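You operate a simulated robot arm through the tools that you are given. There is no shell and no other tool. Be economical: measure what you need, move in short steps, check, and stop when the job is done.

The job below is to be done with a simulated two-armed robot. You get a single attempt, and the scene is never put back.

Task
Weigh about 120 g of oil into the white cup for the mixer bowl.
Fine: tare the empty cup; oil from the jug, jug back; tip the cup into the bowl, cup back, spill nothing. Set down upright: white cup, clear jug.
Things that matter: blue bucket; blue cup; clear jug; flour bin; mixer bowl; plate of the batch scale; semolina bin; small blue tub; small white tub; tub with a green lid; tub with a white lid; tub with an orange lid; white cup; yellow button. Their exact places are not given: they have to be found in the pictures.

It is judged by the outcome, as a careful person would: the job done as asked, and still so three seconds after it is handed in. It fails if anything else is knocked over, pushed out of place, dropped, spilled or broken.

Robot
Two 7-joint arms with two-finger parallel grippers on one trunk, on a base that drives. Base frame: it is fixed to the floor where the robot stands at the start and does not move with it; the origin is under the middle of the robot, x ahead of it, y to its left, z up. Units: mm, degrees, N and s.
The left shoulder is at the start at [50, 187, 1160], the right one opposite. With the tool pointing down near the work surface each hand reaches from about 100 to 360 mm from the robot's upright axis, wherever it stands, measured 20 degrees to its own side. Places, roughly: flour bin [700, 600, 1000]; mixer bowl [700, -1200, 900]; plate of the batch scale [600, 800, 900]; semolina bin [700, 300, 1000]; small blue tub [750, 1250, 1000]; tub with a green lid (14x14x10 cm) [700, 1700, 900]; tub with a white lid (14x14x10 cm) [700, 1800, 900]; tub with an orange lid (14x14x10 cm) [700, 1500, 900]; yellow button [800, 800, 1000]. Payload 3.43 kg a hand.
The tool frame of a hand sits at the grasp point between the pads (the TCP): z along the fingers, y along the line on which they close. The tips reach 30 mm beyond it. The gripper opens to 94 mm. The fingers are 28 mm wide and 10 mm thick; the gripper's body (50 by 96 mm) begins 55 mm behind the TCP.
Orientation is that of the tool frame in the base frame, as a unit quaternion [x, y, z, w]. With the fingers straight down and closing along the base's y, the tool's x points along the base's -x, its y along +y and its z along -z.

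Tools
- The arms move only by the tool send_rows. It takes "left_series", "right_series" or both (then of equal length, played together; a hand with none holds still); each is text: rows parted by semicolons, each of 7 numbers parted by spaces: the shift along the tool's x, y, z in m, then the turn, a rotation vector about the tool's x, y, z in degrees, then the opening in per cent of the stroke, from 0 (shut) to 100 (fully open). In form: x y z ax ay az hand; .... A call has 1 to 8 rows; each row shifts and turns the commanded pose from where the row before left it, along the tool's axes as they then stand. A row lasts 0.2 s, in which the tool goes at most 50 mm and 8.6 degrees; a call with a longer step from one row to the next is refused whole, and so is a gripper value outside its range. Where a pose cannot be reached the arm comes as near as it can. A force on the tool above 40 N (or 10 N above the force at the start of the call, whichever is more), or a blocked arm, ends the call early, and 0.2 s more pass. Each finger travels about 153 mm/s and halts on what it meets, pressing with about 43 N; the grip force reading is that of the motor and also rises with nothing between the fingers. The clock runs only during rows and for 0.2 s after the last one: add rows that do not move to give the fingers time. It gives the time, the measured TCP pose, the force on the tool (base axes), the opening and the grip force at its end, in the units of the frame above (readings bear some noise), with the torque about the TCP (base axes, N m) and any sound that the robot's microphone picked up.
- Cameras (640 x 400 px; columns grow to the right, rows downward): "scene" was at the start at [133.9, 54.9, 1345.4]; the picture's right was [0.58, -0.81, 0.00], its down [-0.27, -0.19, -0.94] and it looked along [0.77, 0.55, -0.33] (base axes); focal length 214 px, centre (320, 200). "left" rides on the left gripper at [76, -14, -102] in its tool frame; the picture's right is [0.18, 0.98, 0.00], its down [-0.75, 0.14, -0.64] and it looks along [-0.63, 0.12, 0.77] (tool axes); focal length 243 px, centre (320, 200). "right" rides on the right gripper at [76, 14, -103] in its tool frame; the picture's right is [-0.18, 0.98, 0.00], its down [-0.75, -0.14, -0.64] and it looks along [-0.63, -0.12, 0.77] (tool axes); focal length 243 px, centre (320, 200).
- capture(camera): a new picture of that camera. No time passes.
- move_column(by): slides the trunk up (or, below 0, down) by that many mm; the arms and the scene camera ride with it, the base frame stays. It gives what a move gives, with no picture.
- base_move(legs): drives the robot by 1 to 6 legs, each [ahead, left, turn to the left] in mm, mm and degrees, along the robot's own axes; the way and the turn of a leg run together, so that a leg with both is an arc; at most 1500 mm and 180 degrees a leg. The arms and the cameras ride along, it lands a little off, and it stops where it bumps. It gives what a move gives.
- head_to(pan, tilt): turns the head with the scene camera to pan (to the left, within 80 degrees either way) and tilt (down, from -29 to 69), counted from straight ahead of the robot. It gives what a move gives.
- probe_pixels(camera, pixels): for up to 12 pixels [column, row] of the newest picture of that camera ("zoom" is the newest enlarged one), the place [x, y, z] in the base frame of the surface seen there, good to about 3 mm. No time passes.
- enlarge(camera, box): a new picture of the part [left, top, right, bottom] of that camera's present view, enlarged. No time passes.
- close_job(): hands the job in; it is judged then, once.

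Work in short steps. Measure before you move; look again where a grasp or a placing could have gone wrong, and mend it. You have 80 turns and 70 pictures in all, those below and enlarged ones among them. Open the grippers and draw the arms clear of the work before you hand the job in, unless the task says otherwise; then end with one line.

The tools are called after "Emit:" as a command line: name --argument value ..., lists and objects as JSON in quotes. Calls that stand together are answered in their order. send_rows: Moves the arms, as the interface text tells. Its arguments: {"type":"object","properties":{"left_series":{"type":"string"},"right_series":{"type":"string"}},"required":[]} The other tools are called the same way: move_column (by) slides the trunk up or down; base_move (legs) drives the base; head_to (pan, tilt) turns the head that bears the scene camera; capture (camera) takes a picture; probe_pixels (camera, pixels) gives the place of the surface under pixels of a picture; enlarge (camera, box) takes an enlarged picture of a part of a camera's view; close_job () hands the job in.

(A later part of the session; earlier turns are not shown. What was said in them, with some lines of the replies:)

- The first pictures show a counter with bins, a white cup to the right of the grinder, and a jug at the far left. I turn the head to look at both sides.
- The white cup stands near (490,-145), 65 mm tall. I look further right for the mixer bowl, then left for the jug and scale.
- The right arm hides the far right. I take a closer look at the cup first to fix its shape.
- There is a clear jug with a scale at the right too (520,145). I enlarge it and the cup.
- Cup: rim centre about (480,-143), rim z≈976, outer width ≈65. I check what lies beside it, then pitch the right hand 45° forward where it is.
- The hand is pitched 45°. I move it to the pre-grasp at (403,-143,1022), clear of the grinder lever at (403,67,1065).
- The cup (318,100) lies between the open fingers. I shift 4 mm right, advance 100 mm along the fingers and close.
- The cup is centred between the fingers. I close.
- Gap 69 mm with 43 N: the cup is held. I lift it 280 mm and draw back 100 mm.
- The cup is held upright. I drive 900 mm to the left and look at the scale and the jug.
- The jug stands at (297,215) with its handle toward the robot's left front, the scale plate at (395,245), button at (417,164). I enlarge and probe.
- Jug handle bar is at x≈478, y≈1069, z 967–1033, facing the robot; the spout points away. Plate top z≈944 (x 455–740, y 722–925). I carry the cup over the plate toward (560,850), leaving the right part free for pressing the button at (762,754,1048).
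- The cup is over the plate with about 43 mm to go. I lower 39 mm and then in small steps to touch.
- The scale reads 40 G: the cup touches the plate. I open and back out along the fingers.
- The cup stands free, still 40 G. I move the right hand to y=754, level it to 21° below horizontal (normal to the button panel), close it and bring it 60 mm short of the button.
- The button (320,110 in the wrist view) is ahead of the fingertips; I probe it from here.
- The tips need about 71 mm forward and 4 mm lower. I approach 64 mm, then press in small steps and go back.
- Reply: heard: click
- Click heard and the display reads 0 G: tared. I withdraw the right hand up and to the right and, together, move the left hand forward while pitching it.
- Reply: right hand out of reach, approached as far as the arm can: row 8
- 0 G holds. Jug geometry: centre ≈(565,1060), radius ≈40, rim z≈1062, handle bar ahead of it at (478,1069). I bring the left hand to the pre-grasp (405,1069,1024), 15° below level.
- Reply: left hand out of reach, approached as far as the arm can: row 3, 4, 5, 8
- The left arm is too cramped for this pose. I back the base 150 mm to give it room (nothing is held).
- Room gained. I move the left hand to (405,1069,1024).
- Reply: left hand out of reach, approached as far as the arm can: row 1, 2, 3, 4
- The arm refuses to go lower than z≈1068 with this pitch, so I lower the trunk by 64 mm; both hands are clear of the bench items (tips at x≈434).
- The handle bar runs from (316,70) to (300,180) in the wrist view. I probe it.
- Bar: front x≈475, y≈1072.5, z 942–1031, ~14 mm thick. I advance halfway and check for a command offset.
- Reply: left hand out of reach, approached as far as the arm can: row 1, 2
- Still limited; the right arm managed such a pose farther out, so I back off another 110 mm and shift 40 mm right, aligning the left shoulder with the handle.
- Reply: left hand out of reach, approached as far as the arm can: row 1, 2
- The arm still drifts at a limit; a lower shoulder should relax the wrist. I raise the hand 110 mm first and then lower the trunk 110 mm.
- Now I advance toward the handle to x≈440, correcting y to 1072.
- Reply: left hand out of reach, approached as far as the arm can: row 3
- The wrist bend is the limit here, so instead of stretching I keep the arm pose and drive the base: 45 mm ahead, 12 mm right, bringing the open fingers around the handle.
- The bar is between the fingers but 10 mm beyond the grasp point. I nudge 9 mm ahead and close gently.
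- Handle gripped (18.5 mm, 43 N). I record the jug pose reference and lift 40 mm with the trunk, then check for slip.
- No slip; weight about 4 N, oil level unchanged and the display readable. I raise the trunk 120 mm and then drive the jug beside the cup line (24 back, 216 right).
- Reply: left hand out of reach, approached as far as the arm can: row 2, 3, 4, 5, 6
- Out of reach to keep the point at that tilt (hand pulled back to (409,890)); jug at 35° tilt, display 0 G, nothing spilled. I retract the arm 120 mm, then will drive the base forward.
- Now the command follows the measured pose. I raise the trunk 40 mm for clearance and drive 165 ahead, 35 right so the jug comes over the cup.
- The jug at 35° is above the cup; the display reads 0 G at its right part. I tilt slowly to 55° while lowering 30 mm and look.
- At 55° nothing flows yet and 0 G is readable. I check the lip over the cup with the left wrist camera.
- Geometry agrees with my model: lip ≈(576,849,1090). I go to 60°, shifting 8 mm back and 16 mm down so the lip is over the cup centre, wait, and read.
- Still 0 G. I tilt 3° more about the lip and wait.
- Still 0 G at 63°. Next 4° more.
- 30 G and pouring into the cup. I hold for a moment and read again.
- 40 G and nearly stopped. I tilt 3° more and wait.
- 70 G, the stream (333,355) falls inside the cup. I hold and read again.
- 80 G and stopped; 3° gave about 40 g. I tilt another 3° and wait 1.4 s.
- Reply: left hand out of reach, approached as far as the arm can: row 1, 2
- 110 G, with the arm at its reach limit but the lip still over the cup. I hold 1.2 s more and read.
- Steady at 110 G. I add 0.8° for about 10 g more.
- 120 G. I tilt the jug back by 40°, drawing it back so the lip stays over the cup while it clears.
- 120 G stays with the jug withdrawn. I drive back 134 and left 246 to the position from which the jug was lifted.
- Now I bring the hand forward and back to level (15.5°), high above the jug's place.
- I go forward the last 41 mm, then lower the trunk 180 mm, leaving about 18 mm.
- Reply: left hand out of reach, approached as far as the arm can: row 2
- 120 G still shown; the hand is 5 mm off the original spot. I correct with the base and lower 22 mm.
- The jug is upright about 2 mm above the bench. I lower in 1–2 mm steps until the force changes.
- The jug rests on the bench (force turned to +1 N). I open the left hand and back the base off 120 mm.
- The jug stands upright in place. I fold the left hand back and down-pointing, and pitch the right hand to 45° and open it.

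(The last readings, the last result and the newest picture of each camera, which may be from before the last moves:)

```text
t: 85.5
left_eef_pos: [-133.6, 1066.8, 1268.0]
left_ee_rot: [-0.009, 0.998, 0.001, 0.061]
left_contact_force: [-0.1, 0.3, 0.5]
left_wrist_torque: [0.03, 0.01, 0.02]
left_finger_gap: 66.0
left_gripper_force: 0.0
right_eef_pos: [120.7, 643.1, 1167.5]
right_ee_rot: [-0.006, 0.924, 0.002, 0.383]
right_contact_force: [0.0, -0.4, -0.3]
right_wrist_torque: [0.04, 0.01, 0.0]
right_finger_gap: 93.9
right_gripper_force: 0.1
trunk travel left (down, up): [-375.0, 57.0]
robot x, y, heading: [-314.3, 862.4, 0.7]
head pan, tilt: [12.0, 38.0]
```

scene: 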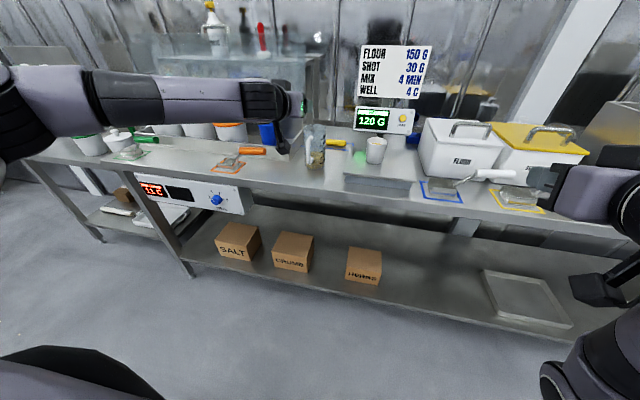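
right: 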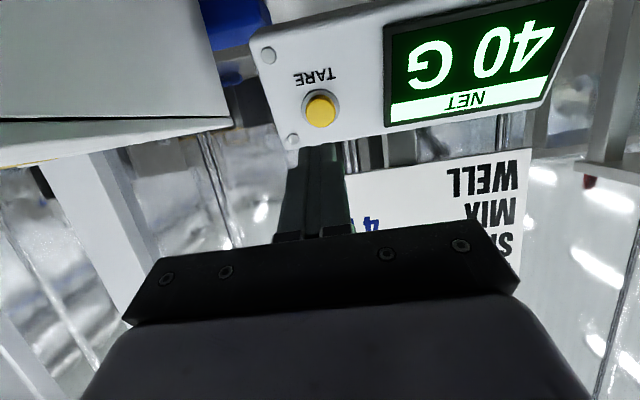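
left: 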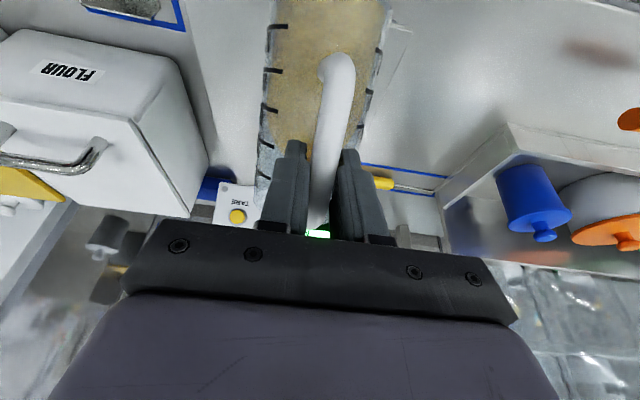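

Left hand is folded. I drive to (0,1000), straightening the heading, to bring the right hand before the filled cup.

Emit:
base_move --legs '[[0, 138, 0], [312, 0, -0.7]]'

Emit:
capture --camera "scene"

Emit:
probe_pixels --camera "scene" --pixels '[[320, 200]]'

```text
t: 88.5
left_eef_pos: [175.8, 1209.1, 1267.0]
left_ee_rot: [-0.002, 0.998, 0.001, 0.062]
left_contact_force: [0.1, -0.1, 0.1]
left_wrist_torque: [-0.01, 0.03, 0.01]
left_finger_gap: 65.7
left_gripper_force: 0.1
right_eef_pos: [424.4, 782.2, 1166.1]
right_ee_rot: [-0.002, 0.924, 0.001, 0.383]
right_contact_force: [0.7, 0.3, -0.1]
right_wrist_torque: [0.0, 0.02, 0.04]
right_finger_gap: 94.2
right_gripper_force: 0.0
trunk travel left (down, up): [-375.0, 57.0]
robot x, y, heading: [-13.7, 1009.5, 0.1]
head pan, tilt: [12.0, 38.0]
```

```text
14 pictures are left
```

scene: 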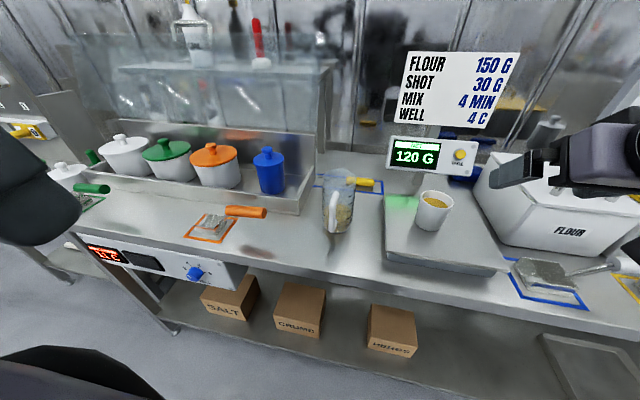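

```text
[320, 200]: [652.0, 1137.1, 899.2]
```

The full cup at (434,210) shows 120 G with no spill seen. I probe its rim and move the right hand to the pre-grasp.

Emit:
probe_pixels --camera "scene" --pixels '[[432, 222], [418, 199], [453, 204], [437, 192], [430, 209]]'

Emit:
send_rows --right_series ".007 .0165 .0224 0 0 0 100;.007 .0165 .0224 0 0 0 100;.007 .0165 .0224 0 0 0 100;.007 .0163 .0224 0 0 0 100;0 0 0 0 0 0 100"

```text
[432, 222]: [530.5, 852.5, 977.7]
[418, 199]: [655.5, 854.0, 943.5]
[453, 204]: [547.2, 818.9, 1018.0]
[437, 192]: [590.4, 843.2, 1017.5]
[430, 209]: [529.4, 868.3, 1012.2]
```

```text
t: 89.7
left_eef_pos: [174.8, 1208.6, 1267.3]
left_ee_rot: [-0.002, 0.998, 0.0, 0.061]
left_contact_force: [-0.3, 0.0, -0.2]
left_wrist_torque: [0.02, -0.03, 0.01]
left_finger_gap: 65.6
left_gripper_force: 0.1
right_eef_pos: [467.5, 848.8, 1081.7]
right_ee_rot: [0.0, 0.924, 0.0, 0.382]
right_contact_force: [-0.4, 0.3, -0.2]
right_wrist_torque: [0.01, 0.03, -0.05]
right_finger_gap: 94.2
right_gripper_force: 0.0
trunk travel left (down, up): [-375.0, 57.0]
robot x, y, heading: [-7.2, 1011.5, 0.1]
head pan, tilt: [12.0, 38.0]
```

Cup still at about (560,848). I advance 119 mm along the fingers, then close.

Emit:
send_rows --right_series "0 0 .03 0 0 0 100;0 0 .03 0 0 0 100;0 0 .03 0 0 0 100;0 0 .029 0 0 0 100;0 0 0 0 0 0 100;0 0 0 0 0 0 60;0 0 0 0 0 0 30;0 0 0 0 0 0 30"

Emit:
send_rows --right_series "0 0 0 0 0 0 30;0 0 0 0 0 0 30"

```text
t: 91.5
left_eef_pos: [176.6, 1208.0, 1269.6]
left_ee_rot: [-0.002, 0.998, 0.0, 0.062]
left_contact_force: [-0.3, -0.2, -0.1]
left_wrist_torque: [-0.03, 0.02, 0.01]
left_finger_gap: 65.7
left_gripper_force: 0.1
right_eef_pos: [549.0, 847.3, 998.5]
right_ee_rot: [-0.001, 0.924, 0.0, 0.382]
right_contact_force: [0.5, -0.1, 0.2]
right_wrist_torque: [0.02, -0.02, -0.01]
right_finger_gap: 65.2
right_gripper_force: 42.4
trunk travel left (down, up): [-375.0, 57.0]
robot x, y, heading: [-10.7, 1007.5, -0.0]
head pan, tilt: [12.0, 38.0]
```

```text
t: 92.1
left_eef_pos: [176.1, 1209.3, 1268.9]
left_ee_rot: [-0.001, 0.998, 0.0, 0.062]
left_contact_force: [0.4, -0.1, 0.7]
left_wrist_torque: [0.01, -0.01, 0.01]
left_finger_gap: 65.6
left_gripper_force: 0.1
right_eef_pos: [549.8, 846.8, 997.5]
right_ee_rot: [0.0, 0.924, -0.001, 0.383]
right_contact_force: [-0.1, -0.5, -0.3]
right_wrist_torque: [0.0, 0.04, -0.04]
right_finger_gap: 64.8
right_gripper_force: 43.4
trunk travel left (down, up): [-375.0, 57.0]
robot x, y, heading: [-10.6, 1005.9, 0.2]
head pan, tilt: [12.0, 38.0]
```

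Gap is 64.8 mm (69 before), so I check the hold before lifting.

Emit:
capture --camera "right"

Emit:
enlarge --camera "scene" --box '[360, 120, 520, 260]'

```text
13 pictures are left
```

right: 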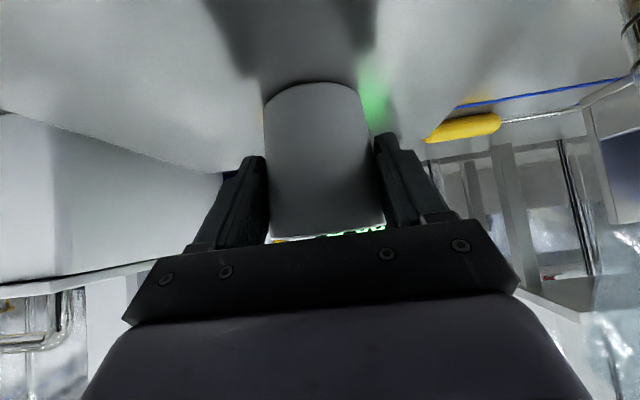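

```text
2.86 times, centred on (440, 190) of scene
```

zoom: 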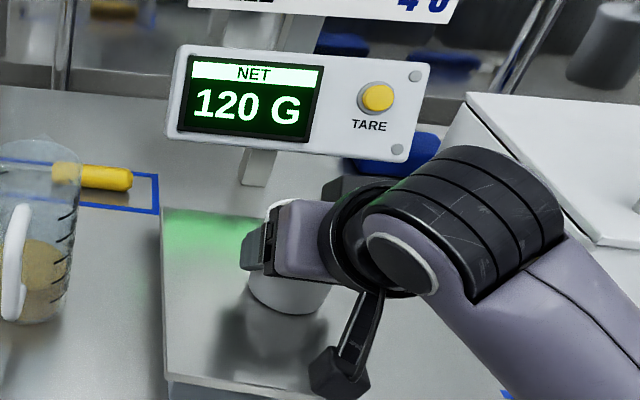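

The cup sits a few mm too far toward the tips. I reopen, advance 5 mm and close again for a fuller hold.

Emit:
send_rows --right_series "0 0 0 0 0 0 80;0 0 0 0 0 0 95;-.002 0 .005 0 0 0 95;0 0 0 0 0 0 95;0 0 0 0 0 0 60;0 0 0 0 0 0 30;0 0 0 0 0 0 30;0 0 0 0 0 0 30"

```text
t: 93.9
left_eef_pos: [175.2, 1208.5, 1268.3]
left_ee_rot: [-0.003, 0.998, 0.0, 0.062]
left_contact_force: [0.7, 0.5, 0.5]
left_wrist_torque: [-0.02, 0.02, 0.0]
left_finger_gap: 65.8
left_gripper_force: 0.0
right_eef_pos: [556.0, 846.3, 997.1]
right_ee_rot: [0.0, 0.924, -0.001, 0.383]
right_contact_force: [0.7, -0.4, 2.0]
right_wrist_torque: [-0.03, -0.09, -0.05]
right_finger_gap: 69.7
right_gripper_force: 43.0
trunk travel left (down, up): [-375.0, 57.0]
robot x, y, heading: [-11.1, 1007.7, 0.1]
head pan, tilt: [12.0, 38.0]
```

Gap 69.7 mm as in the first hold. I lift smoothly and draw back.

Emit:
send_rows --right_series "-.006 0 -.006 0 0 0 30;-.014 0 -.016 0 0 0 30;-.014 0 -.024 0 0 0 30;-.014 0 -.032 0 0 0 30;-.012 0 -.036 0 0 0 30;-.008 0 -.036 0 0 0 30;-.002 0 -.032 0 0 0 30;0 0 -.018 0 0 0 30"

Emit:
send_rows --right_series "-.012 0 -.02 0 0 0 30;-.02 0 -.03 0 0 0 30;-.02 0 -.035 0 0 0 30;-.01 0 -.02 0 0 0 30;0 0 0 0 0 0 30"

Emit:
enlarge --camera "scene" --box '[300, 100, 620, 300]'

```text
t: 95.7
left_eef_pos: [176.3, 1208.3, 1267.7]
left_ee_rot: [-0.002, 0.998, 0.0, 0.062]
left_contact_force: [0.4, -0.1, -0.3]
left_wrist_torque: [0.03, 0.01, 0.01]
left_finger_gap: 65.8
left_gripper_force: 0.0
right_eef_pos: [463.9, 848.9, 1188.6]
right_ee_rot: [-0.001, 0.924, 0.0, 0.384]
right_contact_force: [-0.2, 0.3, -0.6]
right_wrist_torque: [0.01, 0.0, 0.0]
right_finger_gap: 68.1
right_gripper_force: 43.0
trunk travel left (down, up): [-375.0, 57.0]
robot x, y, heading: [-10.6, 1011.4, 0.1]
head pan, tilt: [12.0, 38.0]
```

```text
t: 96.9
left_eef_pos: [175.9, 1209.4, 1268.3]
left_ee_rot: [-0.002, 0.998, 0.0, 0.062]
left_contact_force: [-0.3, 0.4, 1.1]
left_wrist_torque: [0.03, 0.0, -0.02]
left_finger_gap: 65.9
left_gripper_force: 0.0
right_eef_pos: [433.0, 848.8, 1306.1]
right_ee_rot: [-0.001, 0.924, 0.001, 0.382]
right_contact_force: [1.0, 0.4, -1.4]
right_wrist_torque: [0.0, 0.01, 0.04]
right_finger_gap: 67.6
right_gripper_force: 43.0
trunk travel left (down, up): [-375.0, 57.0]
robot x, y, heading: [-12.2, 1006.4, -0.3]
head pan, tilt: [12.0, 38.0]
```

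```text
2.00 times, centred on (460, 200) of scene
```

zoom: 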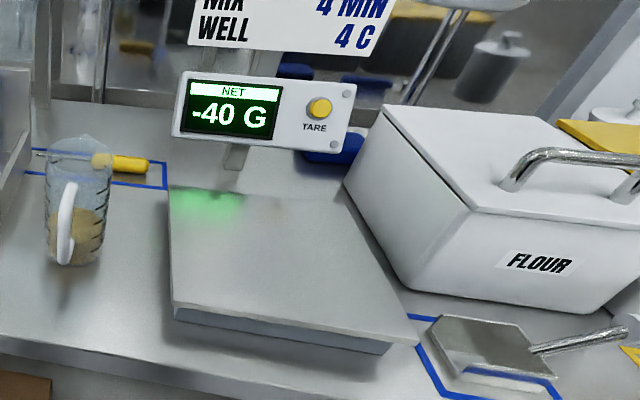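

The plate is clean and reads −40 G. The gap shrank to 67.6, so I check the cup in the hand.

Emit:
capture --camera "right"

```text
10 pictures are left
```

right: 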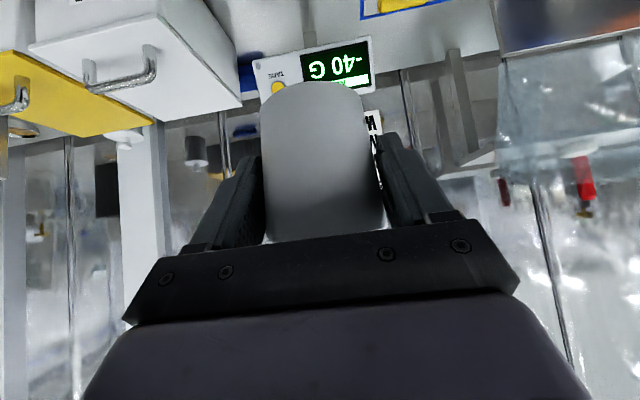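

The hold looks sound. I drive 1000 mm right in the first stage and watch the gap.

Emit:
base_move --legs '[[0, -1000, 0]]'

Emit:
head_to --pan -38 --tilt 28

```text
t: 102.1
left_eef_pos: [165.4, 206.7, 1268.6]
left_ee_rot: [0.017, 0.998, 0.0, 0.062]
left_contact_force: [0.6, 1.3, -0.3]
left_wrist_torque: [0.01, 0.01, -0.01]
left_finger_gap: 65.8
left_gripper_force: 0.1
right_eef_pos: [407.8, -163.8, 1306.3]
right_ee_rot: [0.017, 0.924, -0.007, 0.382]
right_contact_force: [-0.5, 0.4, -1.9]
right_wrist_torque: [0.0, -0.01, -0.01]
right_finger_gap: 65.1
right_gripper_force: 43.2
trunk travel left (down, up): [-375.0, 57.0]
robot x, y, heading: [-29.4, 17.2, -2.2]
head pan, tilt: [12.0, 38.0]
```

```text
t: 103.3
left_eef_pos: [165.8, 206.1, 1267.6]
left_ee_rot: [0.018, 0.998, -0.001, 0.062]
left_contact_force: [0.3, 0.1, 0.2]
left_wrist_torque: [-0.03, 0.0, 0.02]
left_finger_gap: 65.9
left_gripper_force: 0.1
right_eef_pos: [408.4, -163.1, 1306.5]
right_ee_rot: [0.017, 0.924, -0.007, 0.383]
right_contact_force: [0.3, 0.1, -2.1]
right_wrist_torque: [0.02, 0.06, -0.01]
right_finger_gap: 64.8
right_gripper_force: 43.5
trunk travel left (down, up): [-375.0, 57.0]
robot x, y, heading: [-29.3, 11.3, -2.3]
head pan, tilt: [-38.0, 28.0]
```

The gap keeps creeping down (64.8). I look at the cup in the hand again before going on.

Emit:
capture --camera "right"

Emit:
probe_pixels --camera "right" --pixels '[[315, 95], [315, 150], [320, 215], [325, 238], [275, 180], [370, 170]]'

```text
9 pictures are left
```

right: 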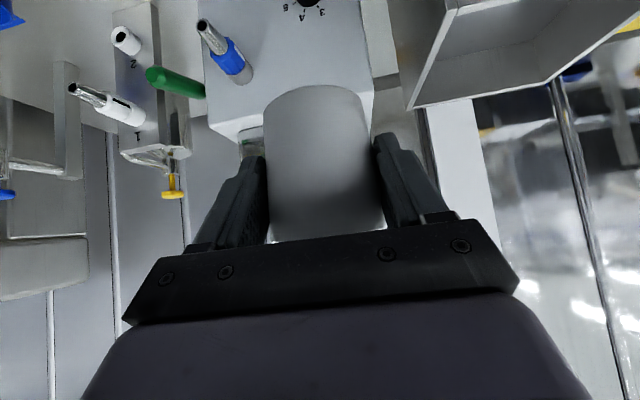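

```text
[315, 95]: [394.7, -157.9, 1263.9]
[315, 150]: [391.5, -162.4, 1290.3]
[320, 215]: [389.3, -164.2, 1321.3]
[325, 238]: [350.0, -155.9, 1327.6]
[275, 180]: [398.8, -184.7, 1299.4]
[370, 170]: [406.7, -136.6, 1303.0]
```

The cup has crept about 9 mm toward the fingertips. I am right beside its home spot (480,-143), so I set it down there and re-grip deeper; first I lower to just above the bench.

Emit:
send_rows --right_series ".02 .0025 .03 0 0 0 30;.0258 .0025 .036 0 0 0 30;.0265 .0025 .037 0 0 0 30;.0265 .0025 .037 0 0 0 30;.0265 .0025 .037 0 0 0 30;.0265 .0025 .037 0 0 0 30;.0265 .0025 .037 0 0 0 30;.02 .0025 .029 0 0 0 30"

Emit:
send_rows --right_series ".0015 0 .0015 0 0 0 30;.0015 0 .0015 0 0 0 30;.0015 0 .0015 0 0 0 30;.0015 0 .0015 0 0 0 30;0 0 0 0 0 0 30"

Emit:
capture --camera "right"

Emit:
probe_pixels --camera "right" --pixels '[[315, 92], [315, 60], [315, 120], [320, 215], [275, 180], [370, 170], [315, 85]]'

```text
t: 105.1
left_eef_pos: [166.2, 206.9, 1267.8]
left_ee_rot: [0.017, 0.998, -0.002, 0.061]
left_contact_force: [-0.2, 0.2, 0.4]
left_wrist_torque: [0.02, -0.04, -0.01]
left_finger_gap: 65.9
left_gripper_force: 0.0
right_eef_pos: [466.8, -146.2, 966.8]
right_ee_rot: [0.018, 0.924, -0.007, 0.382]
right_contact_force: [-0.7, 0.0, -2.2]
right_wrist_torque: [-0.04, 0.04, -0.01]
right_finger_gap: 64.9
right_gripper_force: 43.1
trunk travel left (down, up): [-375.0, 57.0]
robot x, y, heading: [-25.4, 12.3, -2.1]
head pan, tilt: [-38.0, 28.0]
```

```text
t: 106.3
left_eef_pos: [165.2, 207.9, 1267.7]
left_ee_rot: [0.017, 0.998, -0.001, 0.062]
left_contact_force: [0.0, 0.2, 0.6]
left_wrist_torque: [-0.01, 0.02, -0.01]
left_finger_gap: 66.0
left_gripper_force: 0.1
right_eef_pos: [466.9, -144.1, 959.7]
right_ee_rot: [0.018, 0.924, -0.008, 0.382]
right_contact_force: [1.4, -0.1, -1.0]
right_wrist_torque: [0.01, 0.03, 0.02]
right_finger_gap: 64.7
right_gripper_force: 43.0
trunk travel left (down, up): [-375.0, 57.0]
robot x, y, heading: [-25.9, 12.2, -2.2]
head pan, tilt: [-38.0, 28.0]
```

```text
8 pictures are left
```

right: 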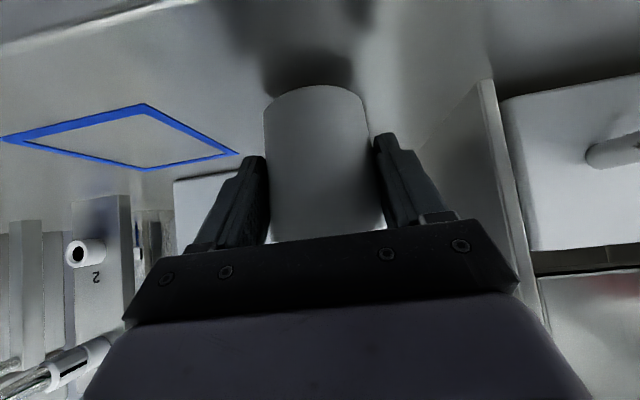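

```text
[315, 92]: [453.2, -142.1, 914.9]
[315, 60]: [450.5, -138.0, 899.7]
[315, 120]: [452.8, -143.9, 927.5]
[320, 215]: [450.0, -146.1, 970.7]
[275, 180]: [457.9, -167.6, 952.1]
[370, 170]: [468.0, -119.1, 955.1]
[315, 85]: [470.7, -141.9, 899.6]
```

The cup bottom is about 10 mm above the bench at its home. I lower 9.5 mm, open, move 18 mm forward around the cup, and close deeper.

Emit:
send_rows --right_series ".0018 0 .0018 0 0 0 30;.0018 0 .0018 0 0 0 30;.0014 0 .0014 0 0 0 30;.0011 0 .0011 0 0 0 30;.0007 0 .0007 0 0 0 30;0 0 0 0 0 0 30"

Emit:
send_rows --right_series "0 0 0 0 0 0 80;0 0 0 0 0 0 98;-.006 0 .006 0 0 0 98;-.006 0 .006 0 0 0 98;0 0 0 0 0 0 98;0 0 0 0 0 0 98"

```text
t: 107.7
left_eef_pos: [164.2, 207.0, 1267.9]
left_ee_rot: [0.017, 0.998, -0.001, 0.062]
left_contact_force: [-0.4, 0.7, -0.2]
left_wrist_torque: [0.02, -0.02, -0.01]
left_finger_gap: 65.9
left_gripper_force: 0.1
right_eef_pos: [467.0, -145.7, 950.4]
right_ee_rot: [0.017, 0.923, -0.007, 0.383]
right_contact_force: [-0.5, -0.1, 1.1]
right_wrist_torque: [0.04, -0.04, 0.06]
right_finger_gap: 64.6
right_gripper_force: 42.7
trunk travel left (down, up): [-375.0, 57.0]
robot x, y, heading: [-29.0, 12.9, -2.0]
head pan, tilt: [-38.0, 28.0]
```

```text
t: 109.1
left_eef_pos: [165.3, 205.1, 1269.4]
left_ee_rot: [0.017, 0.998, -0.001, 0.062]
left_contact_force: [-0.2, -1.2, 0.8]
left_wrist_torque: [0.03, 0.04, 0.01]
left_finger_gap: 65.8
left_gripper_force: 0.0
right_eef_pos: [483.4, -145.1, 948.9]
right_ee_rot: [0.017, 0.924, -0.007, 0.383]
right_contact_force: [1.1, 0.2, -0.5]
right_wrist_torque: [0.02, -0.03, 0.01]
right_finger_gap: 91.9
right_gripper_force: 0.0
trunk travel left (down, up): [-375.0, 57.0]
robot x, y, heading: [-26.2, 18.1, -2.1]
head pan, tilt: [-38.0, 28.0]
```

Cup set down and the hand 16 mm deeper, with no contact. I close and lift.

Emit:
send_rows --right_series "0 0 0 0 0 0 60;0 0 0 0 0 0 0;0 0 0 0 0 0 0;0 0 0 0 0 0 0;-.005 0 -.005 0 0 0 0;-.015 0 -.015 0 0 0 0;-.022 0 -.026 0 0 0 0;-.022 0 -.036 0 0 0 0"

Emit:
send_rows --right_series "-.022 0 -.036 0 0 0 0;-.022 0 -.036 0 0 0 0;-.022 0 -.036 0 0 0 0;-.022 0 -.036 0 0 0 0;-.015 0 -.026 0 0 0 0;-.008 0 -.01 0 0 0 0"

Emit:
base_move --legs '[[0, -800, 2]]'

Emit:
capture --camera "scene"

```text
t: 110.9
left_eef_pos: [164.7, 206.0, 1268.7]
left_ee_rot: [0.017, 0.998, -0.001, 0.062]
left_contact_force: [0.5, -0.4, -0.1]
left_wrist_torque: [-0.01, -0.01, -0.01]
left_finger_gap: 65.8
left_gripper_force: 0.1
right_eef_pos: [466.2, -141.4, 1054.1]
right_ee_rot: [0.017, 0.924, -0.008, 0.382]
right_contact_force: [0.2, 0.2, -1.4]
right_wrist_torque: [0.03, 0.01, 0.0]
right_finger_gap: 70.8
right_gripper_force: 42.6
trunk travel left (down, up): [-375.0, 57.0]
robot x, y, heading: [-24.0, 12.9, -2.4]
head pan, tilt: [-38.0, 28.0]
```

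```text
t: 112.3
left_eef_pos: [165.7, 207.4, 1267.7]
left_ee_rot: [0.017, 0.998, -0.001, 0.062]
left_contact_force: [0.2, -0.4, 0.9]
left_wrist_torque: [0.0, 0.04, 0.0]
left_finger_gap: 65.5
left_gripper_force: 0.0
right_eef_pos: [423.2, -141.9, 1257.7]
right_ee_rot: [0.018, 0.924, -0.008, 0.382]
right_contact_force: [0.4, -0.1, -1.1]
right_wrist_torque: [0.01, -0.01, 0.0]
right_finger_gap: 70.7
right_gripper_force: 43.4
trunk travel left (down, up): [-375.0, 57.0]
robot x, y, heading: [-27.9, 12.7, -2.2]
head pan, tilt: [-38.0, 28.0]
```

```text
t: 116.6
left_eef_pos: [145.2, -590.1, 1267.9]
left_ee_rot: [-0.007, 0.998, 0.0, 0.062]
left_contact_force: [-0.4, -0.2, -0.1]
left_wrist_torque: [0.01, 0.04, 0.0]
left_finger_gap: 65.9
left_gripper_force: 0.0
right_eef_pos: [421.0, -926.2, 1257.8]
right_ee_rot: [-0.006, 0.924, 0.003, 0.383]
right_contact_force: [0.4, -0.4, -2.0]
right_wrist_torque: [0.02, 0.0, -0.02]
right_finger_gap: 70.4
right_gripper_force: 43.1
trunk travel left (down, up): [-375.0, 57.0]
robot x, y, heading: [-39.4, -790.4, 0.9]
head pan, tilt: [-38.0, 28.0]
```

```text
7 pictures are left
```

scene: 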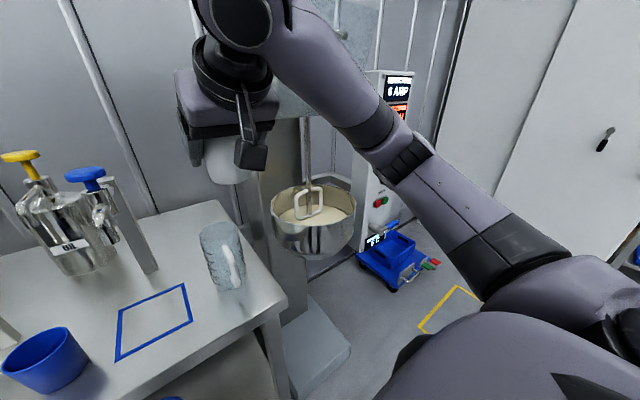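

The grip is stable (70.4). The bowl is at (313,215) with its hook in the middle. I probe its rim, hook and surroundings.

Emit:
probe_pixels --camera "scene" --pixels '[[271, 205], [355, 207], [315, 230], [325, 183], [300, 222], [312, 207], [306, 190], [307, 150], [215, 225], [230, 285], [280, 295], [340, 222]]'

```text
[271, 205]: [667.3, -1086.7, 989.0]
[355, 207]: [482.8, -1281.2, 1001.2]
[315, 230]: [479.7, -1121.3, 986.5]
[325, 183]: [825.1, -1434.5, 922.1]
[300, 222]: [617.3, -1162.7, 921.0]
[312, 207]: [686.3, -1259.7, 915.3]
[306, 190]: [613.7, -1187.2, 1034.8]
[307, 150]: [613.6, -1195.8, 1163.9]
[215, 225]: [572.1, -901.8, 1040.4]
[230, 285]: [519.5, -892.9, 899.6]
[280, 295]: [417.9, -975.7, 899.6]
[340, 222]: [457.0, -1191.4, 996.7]
```

Bowl centre ≈(612,-1195), rim z≈1000, radius ≈155, hook shaft at (613,-1196). Before moving in I probe the mixer head and column above it.

Emit:
probe_pixels --camera "scene" --pixels '[[345, 90], [350, 60], [320, 105], [335, 120], [280, 140], [290, 110], [370, 100], [345, 30], [300, 105], [355, 110], [375, 70], [265, 160]]'

```text
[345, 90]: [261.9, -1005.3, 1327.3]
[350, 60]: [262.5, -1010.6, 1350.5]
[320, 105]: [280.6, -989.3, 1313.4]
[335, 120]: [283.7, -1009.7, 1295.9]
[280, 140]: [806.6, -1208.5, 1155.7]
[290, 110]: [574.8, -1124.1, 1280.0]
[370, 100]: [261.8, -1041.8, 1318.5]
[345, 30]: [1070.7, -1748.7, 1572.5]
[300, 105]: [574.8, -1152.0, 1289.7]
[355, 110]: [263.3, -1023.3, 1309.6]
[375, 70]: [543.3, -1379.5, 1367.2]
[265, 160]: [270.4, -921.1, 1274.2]
```

The mixer head starts at x≈575 above z≈1255, so I will pour in the front part of the bowl at about (505,-1180). I drive 212 mm right and straighten.

Emit:
base_move --legs '[[5, -212, -0.9]]'

```text
t: 118.2
left_eef_pos: [153.9, -803.0, 1268.0]
left_ee_rot: [-0.004, 0.998, 0.001, 0.062]
left_contact_force: [0.3, 0.2, 0.7]
left_wrist_torque: [0.03, -0.01, 0.0]
left_finger_gap: 65.7
left_gripper_force: 0.1
right_eef_pos: [425.9, -1141.4, 1258.0]
right_ee_rot: [-0.002, 0.924, 0.002, 0.382]
right_contact_force: [0.2, 0.3, -1.3]
right_wrist_torque: [0.05, -0.02, -0.06]
right_finger_gap: 70.7
right_gripper_force: 42.6
trunk travel left (down, up): [-375.0, 57.0]
robot x, y, heading: [-29.5, -1007.8, 0.3]
head pan, tilt: [-38.0, 28.0]
```

Grip steady. I lower the cup over the front of the bowl to (505,-1180,1080), pitch it 20°, and check with a picture.

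Emit:
send_rows --right_series ".014 -.0078 .0363 0 0 0 0;.014 -.0078 .0363 0 0 0 0;.014 -.0078 .0363 0 0 0 0;.014 -.0078 .0363 0 0 0 0;.014 -.0078 .0363 0 0 0 0;0 0 0 0 7 0 0;0 0 0 0 7 0 0;0 0 0 0 6 0 0"

Emit:
head_to --pan -20 --tilt 32

Emit:
capture --camera "scene"

```text
t: 120.0
left_eef_pos: [155.0, -801.7, 1266.9]
left_ee_rot: [-0.003, 0.998, 0.0, 0.062]
left_contact_force: [-0.5, -0.1, -0.2]
left_wrist_torque: [0.0, 0.03, 0.03]
left_finger_gap: 65.5
left_gripper_force: 0.1
right_eef_pos: [504.0, -1179.4, 1079.7]
right_ee_rot: [-0.003, 0.977, 0.0, 0.215]
right_contact_force: [0.1, -0.6, -1.0]
right_wrist_torque: [0.01, -0.02, 0.03]
right_finger_gap: 70.4
right_gripper_force: 43.3
trunk travel left (down, up): [-375.0, 57.0]
robot x, y, heading: [-29.4, -1004.4, 0.2]
head pan, tilt: [-38.0, 28.0]
```

```text
t: 120.8
left_eef_pos: [154.4, -802.7, 1267.1]
left_ee_rot: [-0.004, 0.998, 0.0, 0.062]
left_contact_force: [0.2, 0.4, 0.5]
left_wrist_torque: [0.01, 0.05, 0.01]
left_finger_gap: 65.8
left_gripper_force: 0.1
right_eef_pos: [502.7, -1178.6, 1080.4]
right_ee_rot: [-0.003, 0.976, 0.001, 0.216]
right_contact_force: [0.1, 0.0, -0.6]
right_wrist_torque: [-0.01, -0.01, 0.0]
right_finger_gap: 70.7
right_gripper_force: 42.7
trunk travel left (down, up): [-375.0, 57.0]
robot x, y, heading: [-29.8, -1008.6, 0.3]
head pan, tilt: [-20.0, 32.0]
```

```text
6 pictures are left
```

scene: 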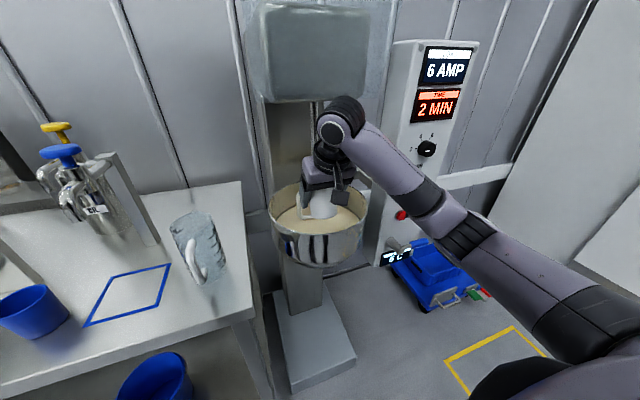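

The cup is inside the front of the bowl, clear of the head. I pitch it on to fingers-down (45° tilt, pouring forward between the fingers), then begin the roll about the vertical tool axis.

Emit:
send_rows --right_series ".0034 0 -.0008 0 6.2 0 0;.0034 0 -.0006 0 6.2 0 0;.0034 0 -.0004 0 6.2 0 0;.0034 0 -.0002 0 6.2 0 0;0 0 0 0 0 0 0;0 0 0 0 0 0 0;0 0 0 0 0 8.4 0;0 0 0 0 0 8.4 0"

Emit:
send_rows --right_series "0 0 0 0 0 8.4 0;0 0 0 0 0 8.4 0;0 0 0 0 0 8.4 0;0 0 0 0 0 8.4 0;0 0 0 0 0 8.4 0;0 0 0 0 0 8.4 0;0 0 0 0 0 8.4 0;0 0 0 0 0 8.4 0"

Emit:
capture --camera "scene"

```text
t: 122.7
left_eef_pos: [155.0, -801.7, 1268.6]
left_ee_rot: [-0.003, 0.998, 0.0, 0.062]
left_contact_force: [-0.7, 0.2, 0.6]
left_wrist_torque: [-0.03, -0.02, -0.01]
left_finger_gap: 65.6
left_gripper_force: 0.0
right_eef_pos: [492.1, -1178.7, 1077.6]
right_ee_rot: [0.144, 0.99, 0.001, 0.002]
right_contact_force: [-0.3, -0.4, -1.3]
right_wrist_torque: [0.03, 0.01, 0.03]
right_finger_gap: 70.5
right_gripper_force: 42.6
trunk travel left (down, up): [-375.0, 57.0]
robot x, y, heading: [-31.5, -1004.1, 0.1]
head pan, tilt: [-20.0, 32.0]
```

```text
t: 124.5
left_eef_pos: [154.1, -801.4, 1268.4]
left_ee_rot: [-0.003, 0.998, 0.001, 0.061]
left_contact_force: [0.2, 0.5, 0.7]
left_wrist_torque: [0.01, 0.0, 0.0]
left_finger_gap: 65.9
left_gripper_force: 0.0
right_eef_pos: [491.6, -1179.5, 1078.6]
right_ee_rot: [0.669, 0.744, 0.002, 0.001]
right_contact_force: [-0.2, 0.1, -1.3]
right_wrist_torque: [-0.01, -0.01, 0.02]
right_finger_gap: 70.2
right_gripper_force: 43.1
trunk travel left (down, up): [-375.0, 57.0]
robot x, y, heading: [-32.2, -1005.2, 0.2]
head pan, tilt: [-20.0, 32.0]
```

```text
5 pictures are left
```

scene: 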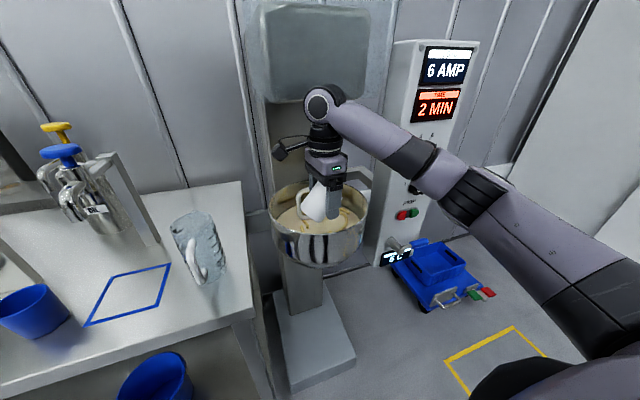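

Rolled; the mouth now faces right over the bowl. I tip on by 60° about the closing axis, shifting slightly deeper into the bowl.

Emit:
send_rows --right_series "0 .002 0 0 7.5 0 0;0 .002 0 0 7.5 0 0;0 .002 0 0 7.5 0 0;0 .002 0 0 7.5 0 0;0 .002 0 0 7.5 0 0;0 .002 0 0 7.5 0 0;0 .002 0 0 7.5 0 0;0 0 0 0 7.5 0 0"

Emit:
send_rows --right_series "0 0 0 0 5 0 0;0 0 0 0 5 0 0;0 0 0 0 0 0 0;0 0 0 0 0 0 0;0 0 0 0 0 0 0;0 0 0 0 0 0 0;0 0 0 0 0 0 0;0 0 0 0 0 0 0"

Emit:
enlarge --camera "scene" --box '[230, 100, 430, 280]'

```text
t: 126.2
left_eef_pos: [154.5, -802.7, 1267.4]
left_ee_rot: [-0.003, 0.998, 0.0, 0.062]
left_contact_force: [-0.3, -0.7, 0.2]
left_wrist_torque: [0.03, 0.0, 0.01]
left_finger_gap: 65.9
left_gripper_force: 0.0
right_eef_pos: [506.3, -1176.5, 1078.1]
right_ee_rot: [0.577, 0.646, 0.335, -0.372]
right_contact_force: [0.0, -0.4, 0.7]
right_wrist_torque: [-0.01, 0.02, 0.01]
right_finger_gap: 69.7
right_gripper_force: 43.0
trunk travel left (down, up): [-375.0, 57.0]
robot x, y, heading: [-31.3, -1005.6, 0.2]
head pan, tilt: [-20.0, 32.0]
```

```text
t: 128.1
left_eef_pos: [152.4, -793.6, 1267.6]
left_ee_rot: [-0.003, 0.998, -0.004, 0.063]
left_contact_force: [0.3, -0.2, 0.1]
left_wrist_torque: [0.02, 0.04, -0.03]
left_finger_gap: 65.9
left_gripper_force: 0.0
right_eef_pos: [503.4, -1165.7, 1081.2]
right_ee_rot: [0.543, 0.617, 0.381, -0.423]
right_contact_force: [-0.8, 0.3, -1.1]
right_wrist_torque: [-0.02, -0.04, -0.02]
right_finger_gap: 69.9
right_gripper_force: 43.3
trunk travel left (down, up): [-375.0, 57.0]
robot x, y, heading: [-27.5, -1003.1, 0.2]
head pan, tilt: [-20.0, 32.0]
```

```text
2.22 times, centred on (330, 190) of scene
```

zoom: 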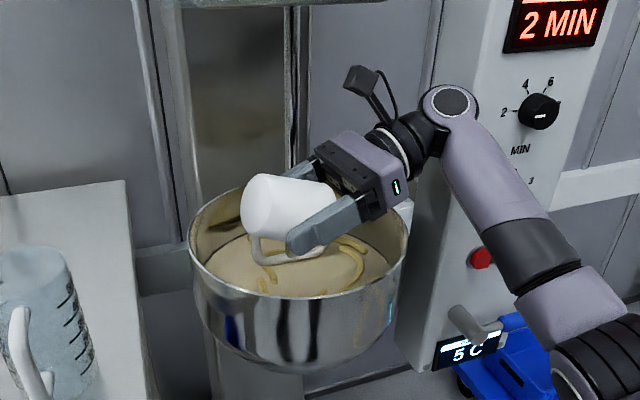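

The cup is emptied into the bowl, mouth down over it. I reverse the motion exactly: pitch back, roll back, pitch back to the carrying pose and lift away.

Emit:
send_rows --right_series "0 0 0 0 -5 0 0;0 0 0 0 -5 0 0;0 -.002 0 0 -7.5 0 0;0 -.002 0 0 -7.5 0 0;0 -.002 0 0 -7.5 0 0;0 -.002 0 0 -7.5 0 0;0 -.002 0 0 -7.5 0 0;0 -.002 0 0 -7.5 0 0"

Emit:
send_rows --right_series "0 -.002 0 0 -7.5 0 0;0 0 0 0 -7.5 0 0;0 0 0 0 0 -8.4 0;0 0 0 0 0 -8.4 0;0 0 0 0 0 -8.4 0;0 0 0 0 0 -8.4 0;0 0 0 0 0 -8.4 0;0 0 0 0 0 -8.4 0"

Emit:
send_rows --right_series "0 0 0 0 0 -8.4 0;0 0 0 0 0 -8.4 0;0 0 0 0 0 -8.4 0;0 0 0 0 0 -8.4 0;0 0 0 0 -6.2 0 0;0 0 0 0 -6.2 0 0;0 0 0 0 -6.2 0 0;0 0 0 0 -6.2 0 0"

Emit:
send_rows --right_series "0 0 0 0 -7 0 0;0 0 0 0 -7 0 0;0 0 0 0 -6 0 0;-.014 .0078 -.036 0 0 0 0;-.014 .0078 -.036 0 0 0 0;-.014 .0078 -.036 0 0 0 0;-.014 .0078 -.036 0 0 0 0;-.014 .0078 -.036 0 0 0 0"

```text
t: 129.8
left_eef_pos: [154.4, -801.1, 1268.3]
left_ee_rot: [-0.005, 0.998, 0.0, 0.062]
left_contact_force: [0.0, -0.3, -0.6]
left_wrist_torque: [-0.02, 0.03, 0.02]
left_finger_gap: 65.6
left_gripper_force: 0.0
right_eef_pos: [493.5, -1179.2, 1078.4]
right_ee_rot: [0.661, 0.739, 0.087, -0.095]
right_contact_force: [-0.5, 0.0, -0.2]
right_wrist_torque: [0.01, 0.03, 0.0]
right_finger_gap: 69.7
right_gripper_force: 42.6
trunk travel left (down, up): [-375.0, 57.0]
robot x, y, heading: [-30.7, -1000.5, 0.2]
head pan, tilt: [-20.0, 32.0]
```

```text
t: 131.7
left_eef_pos: [154.3, -800.3, 1268.2]
left_ee_rot: [-0.004, 0.998, 0.001, 0.062]
left_contact_force: [-0.4, 0.0, 0.4]
left_wrist_torque: [0.03, -0.02, 0.0]
left_finger_gap: 65.7
left_gripper_force: 0.1
right_eef_pos: [492.8, -1178.4, 1078.2]
right_ee_rot: [0.286, 0.958, 0.001, 0.002]
right_contact_force: [0.7, -0.2, -0.5]
right_wrist_torque: [-0.01, 0.04, 0.0]
right_finger_gap: 69.7
right_gripper_force: 43.7
trunk travel left (down, up): [-375.0, 57.0]
robot x, y, heading: [-30.4, -1004.1, 0.4]
head pan, tilt: [-20.0, 32.0]
```

```text
t: 133.4
left_eef_pos: [154.5, -802.2, 1269.3]
left_ee_rot: [-0.003, 0.998, 0.001, 0.062]
left_contact_force: [0.8, 0.0, -0.5]
left_wrist_torque: [0.01, -0.02, 0.01]
left_finger_gap: 65.9
left_gripper_force: 0.2
right_eef_pos: [490.9, -1179.0, 1079.2]
right_ee_rot: [-0.003, 0.976, 0.0, 0.217]
right_contact_force: [-1.0, 0.5, -0.7]
right_wrist_torque: [0.01, 0.02, -0.01]
right_finger_gap: 69.9
right_gripper_force: 43.6
trunk travel left (down, up): [-375.0, 57.0]
robot x, y, heading: [-31.6, -1001.3, 0.3]
head pan, tilt: [-20.0, 32.0]
```

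```text
t: 135.2
left_eef_pos: [153.9, -802.3, 1267.5]
left_ee_rot: [-0.003, 0.998, 0.0, 0.063]
left_contact_force: [-0.1, 0.1, -0.1]
left_wrist_torque: [-0.03, -0.05, -0.02]
left_finger_gap: 65.9
left_gripper_force: 0.0
right_eef_pos: [411.9, -1138.5, 1255.4]
right_ee_rot: [-0.002, 0.924, 0.0, 0.383]
right_contact_force: [0.2, 0.2, -1.2]
right_wrist_torque: [-0.02, -0.02, 0.04]
right_finger_gap: 69.8
right_gripper_force: 43.1
trunk travel left (down, up): [-375.0, 57.0]
robot x, y, heading: [-35.4, -1001.9, 0.2]
head pan, tilt: [-20.0, 32.0]
```

Carrying pose restored, cup held (69.8). I take a picture to check the bowl area and drive 993 mm left to the cup's place.

Emit:
capture --camera "scene"

Emit:
base_move --legs '[[0, 993, 0]]'

```text
3 pictures are left
```

scene: 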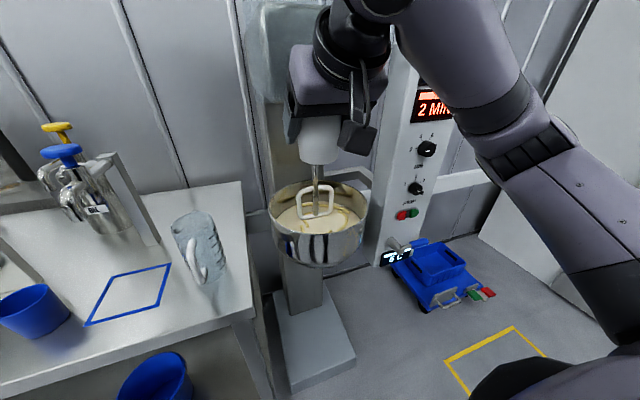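

```text
t: 140.4
left_eef_pos: [149.9, 195.5, 1268.3]
left_ee_rot: [-0.003, 0.998, 0.0, 0.063]
left_contact_force: [-0.2, -0.5, -0.1]
left_wrist_torque: [-0.04, 0.03, 0.01]
left_finger_gap: 65.9
left_gripper_force: 0.0
right_eef_pos: [407.5, -141.5, 1253.7]
right_ee_rot: [-0.003, 0.924, 0.002, 0.383]
right_contact_force: [-0.1, -0.4, 0.4]
right_wrist_torque: [0.0, 0.03, -0.01]
right_finger_gap: 69.9
right_gripper_force: 42.3
trunk travel left (down, up): [-375.0, 57.0]
robot x, y, heading: [-36.6, -6.5, 0.4]
head pan, tilt: [-20.0, 32.0]
```

The bowl area is intact. I lower the cup to just above its home spot and take the last millimetres slowly.

Emit:
send_rows --right_series ".0226 -.0004 .0376 0 0 0 0;.0226 -.0004 .0376 0 0 0 0;.0226 -.0004 .0376 0 0 0 0;.0226 -.0004 .0376 0 0 0 0;.0226 -.0004 .0376 0 0 0 0;.0226 -.0004 .0376 0 0 0 0;.0226 -.0004 .0376 0 0 0 0;0 0 0 0 0 0 0"

Emit:
send_rows --right_series ".0012 0 .0012 0 0 0 0;.0012 0 .0012 0 0 0 0;.0007 0 .0007 0 0 0 0;0 0 0 0 0 0 0"

```text
t: 142.2
left_eef_pos: [148.3, 195.3, 1268.4]
left_ee_rot: [-0.004, 0.998, 0.0, 0.062]
left_contact_force: [-0.9, 0.4, -0.2]
left_wrist_torque: [0.0, -0.04, -0.01]
left_finger_gap: 65.9
left_gripper_force: 0.0
right_eef_pos: [480.9, -142.1, 953.9]
right_ee_rot: [-0.003, 0.924, 0.001, 0.383]
right_contact_force: [0.5, 0.1, 0.0]
right_wrist_torque: [0.0, 0.03, -0.01]
right_finger_gap: 69.4
right_gripper_force: 42.8
trunk travel left (down, up): [-375.0, 57.0]
robot x, y, heading: [-35.4, -7.9, 0.7]
head pan, tilt: [-20.0, 32.0]
```

```text
t: 143.2
left_eef_pos: [149.6, 195.0, 1268.1]
left_ee_rot: [-0.004, 0.998, -0.001, 0.061]
left_contact_force: [0.3, 0.0, 0.2]
left_wrist_torque: [0.0, 0.03, -0.04]
left_finger_gap: 65.6
left_gripper_force: 0.1
right_eef_pos: [483.0, -144.7, 951.3]
right_ee_rot: [-0.002, 0.924, 0.001, 0.383]
right_contact_force: [0.0, -0.1, -0.5]
right_wrist_torque: [-0.03, 0.01, -0.01]
right_finger_gap: 69.5
right_gripper_force: 43.1
trunk travel left (down, up): [-375.0, 57.0]
robot x, y, heading: [-36.7, -7.8, 0.3]
head pan, tilt: [-20.0, 32.0]
```

At z=951 there is no contact yet. I lower up to 3 mm more in small steps.

Emit:
send_rows --right_series ".0007 0 .0007 0 0 0 0;.0007 0 .0007 0 0 0 0;.0006 0 .0006 0 0 0 0;0 0 0 0 0 0 0"

Emit:
enlarge --camera "right" --box '[220, 40, 420, 165]'

Emit:
probe_pixels --camera "zoom" --pixels '[[305, 130], [305, 118], [305, 140], [305, 160], [305, 100]]'

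```text
t: 144.2
left_eef_pos: [148.7, 194.6, 1268.8]
left_ee_rot: [-0.004, 0.998, 0.0, 0.063]
left_contact_force: [1.0, 0.1, -1.2]
left_wrist_torque: [-0.02, -0.01, 0.04]
left_finger_gap: 65.8
left_gripper_force: 0.0
right_eef_pos: [482.7, -142.8, 950.9]
right_ee_rot: [-0.002, 0.924, 0.001, 0.382]
right_contact_force: [0.6, 0.5, 2.9]
right_wrist_torque: [0.04, 0.0, -0.03]
right_finger_gap: 69.7
right_gripper_force: 42.7
trunk travel left (down, up): [-375.0, 57.0]
robot x, y, heading: [-36.5, -9.1, 0.5]
head pan, tilt: [-20.0, 32.0]
```

```text
3.20 times, centred on (320, 102) of right
```

zoom: 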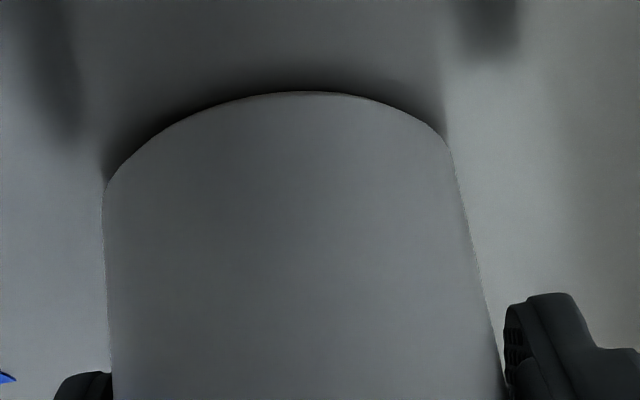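

```text
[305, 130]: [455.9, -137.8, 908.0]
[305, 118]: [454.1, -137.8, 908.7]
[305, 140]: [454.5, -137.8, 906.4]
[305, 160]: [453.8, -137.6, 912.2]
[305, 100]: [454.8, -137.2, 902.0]
```

Force +2.9 N and the cup bottom at z≈901: it stands on the bench. I open and withdraw along the fingers, then raise.

Emit:
send_rows --right_series "0 0 0 0 0 0 70;0 0 0 0 0 0 85;0 0 0 0 0 0 100;0 0 0 0 0 0 100;0 0 -.02 0 0 0 100;0 0 -.035 0 0 0 100;0 0 -.04 0 0 0 100;0 0 -.04 0 0 0 100"

Emit:
send_rows --right_series "-.02 0 -.035 0 0 0 100;-.03 0 -.035 0 0 0 100;-.03 0 -.035 0 0 0 100;-.03 0 -.035 0 0 0 100;0 0 0 0 0 0 100"

Emit:
capture --camera "right"

```text
t: 146.0
left_eef_pos: [149.7, 193.5, 1268.8]
left_ee_rot: [-0.003, 0.998, 0.0, 0.062]
left_contact_force: [-0.3, 0.1, 0.6]
left_wrist_torque: [-0.01, 0.02, 0.03]
left_finger_gap: 65.7
left_gripper_force: 0.2
right_eef_pos: [384.8, -145.1, 1045.5]
right_ee_rot: [-0.002, 0.924, 0.001, 0.382]
right_contact_force: [-0.2, 0.0, 0.1]
right_wrist_torque: [-0.03, -0.04, 0.05]
right_finger_gap: 94.0
right_gripper_force: 0.1
trunk travel left (down, up): [-375.0, 57.0]
robot x, y, heading: [-37.9, -7.0, 0.1]
head pan, tilt: [-20.0, 32.0]
```

```text
t: 147.2
left_eef_pos: [148.9, 195.6, 1268.2]
left_ee_rot: [-0.004, 0.998, 0.0, 0.061]
left_contact_force: [0.8, 0.3, 0.4]
left_wrist_torque: [0.04, -0.02, 0.0]
left_finger_gap: 65.7
left_gripper_force: 0.0
right_eef_pos: [367.0, -144.4, 1220.7]
right_ee_rot: [-0.002, 0.924, 0.0, 0.383]
right_contact_force: [0.9, -0.1, -0.6]
right_wrist_torque: [0.02, -0.03, 0.0]
right_finger_gap: 93.9
right_gripper_force: 0.1
trunk travel left (down, up): [-375.0, 57.0]
robot x, y, heading: [-32.1, -10.1, 0.0]
head pan, tilt: [-20.0, 32.0]
```

```text
1 pictures are left
5 turns are left
```

right: 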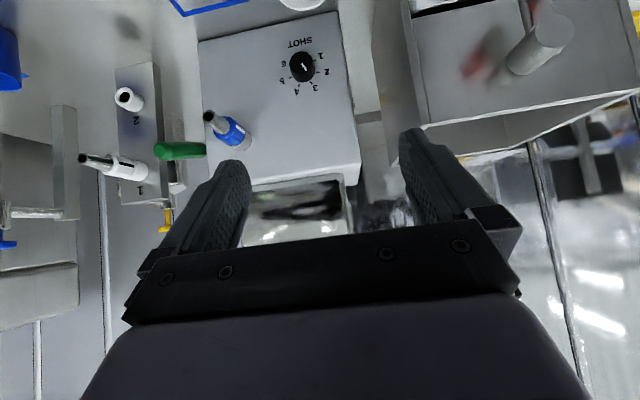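

The hands are open and clear. I use the last picture to confirm that the cup stands upright at home.

Emit:
head_to --pan -10 --tilt 40

Emit:
capture --camera "scene"

```text
t: 147.9
left_eef_pos: [147.9, 195.9, 1268.1]
left_ee_rot: [-0.004, 0.998, 0.0, 0.062]
left_contact_force: [-0.6, -1.1, -0.2]
left_wrist_torque: [-0.01, -0.01, 0.02]
left_finger_gap: 65.8
left_gripper_force: 0.0
right_eef_pos: [366.0, -144.2, 1221.6]
right_ee_rot: [-0.003, 0.924, 0.001, 0.382]
right_contact_force: [0.4, -1.5, 0.1]
right_wrist_torque: [-0.01, -0.03, -0.02]
right_finger_gap: 94.3
right_gripper_force: 0.1
trunk travel left (down, up): [-375.0, 57.0]
robot x, y, heading: [-36.0, -6.8, 0.3]
head pan, tilt: [-10.0, 40.0]
```

```text
0 pictures are left
4 turns are left
```

scene: 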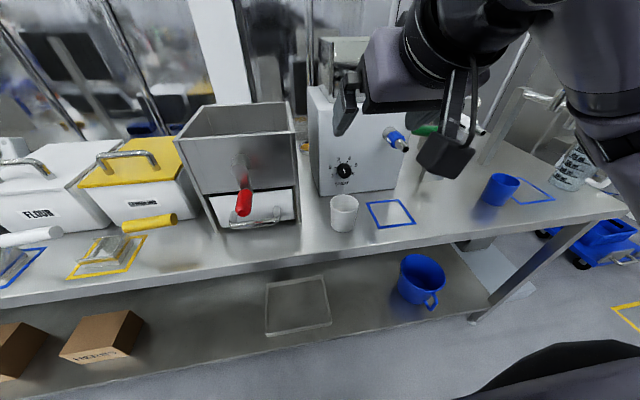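

The cup stands upright at its home (344,212), everything else is in place, and the hands are clear. I hand the job in.

Emit:
close_job

```text
The job is handed in.
```

I tared the empty white cup, weighed about 120 g of oil into it (the display reads in 10 g steps) and tipped it into the mixer bowl. The jug and cup are back upright where they stood, and I saw no spills.
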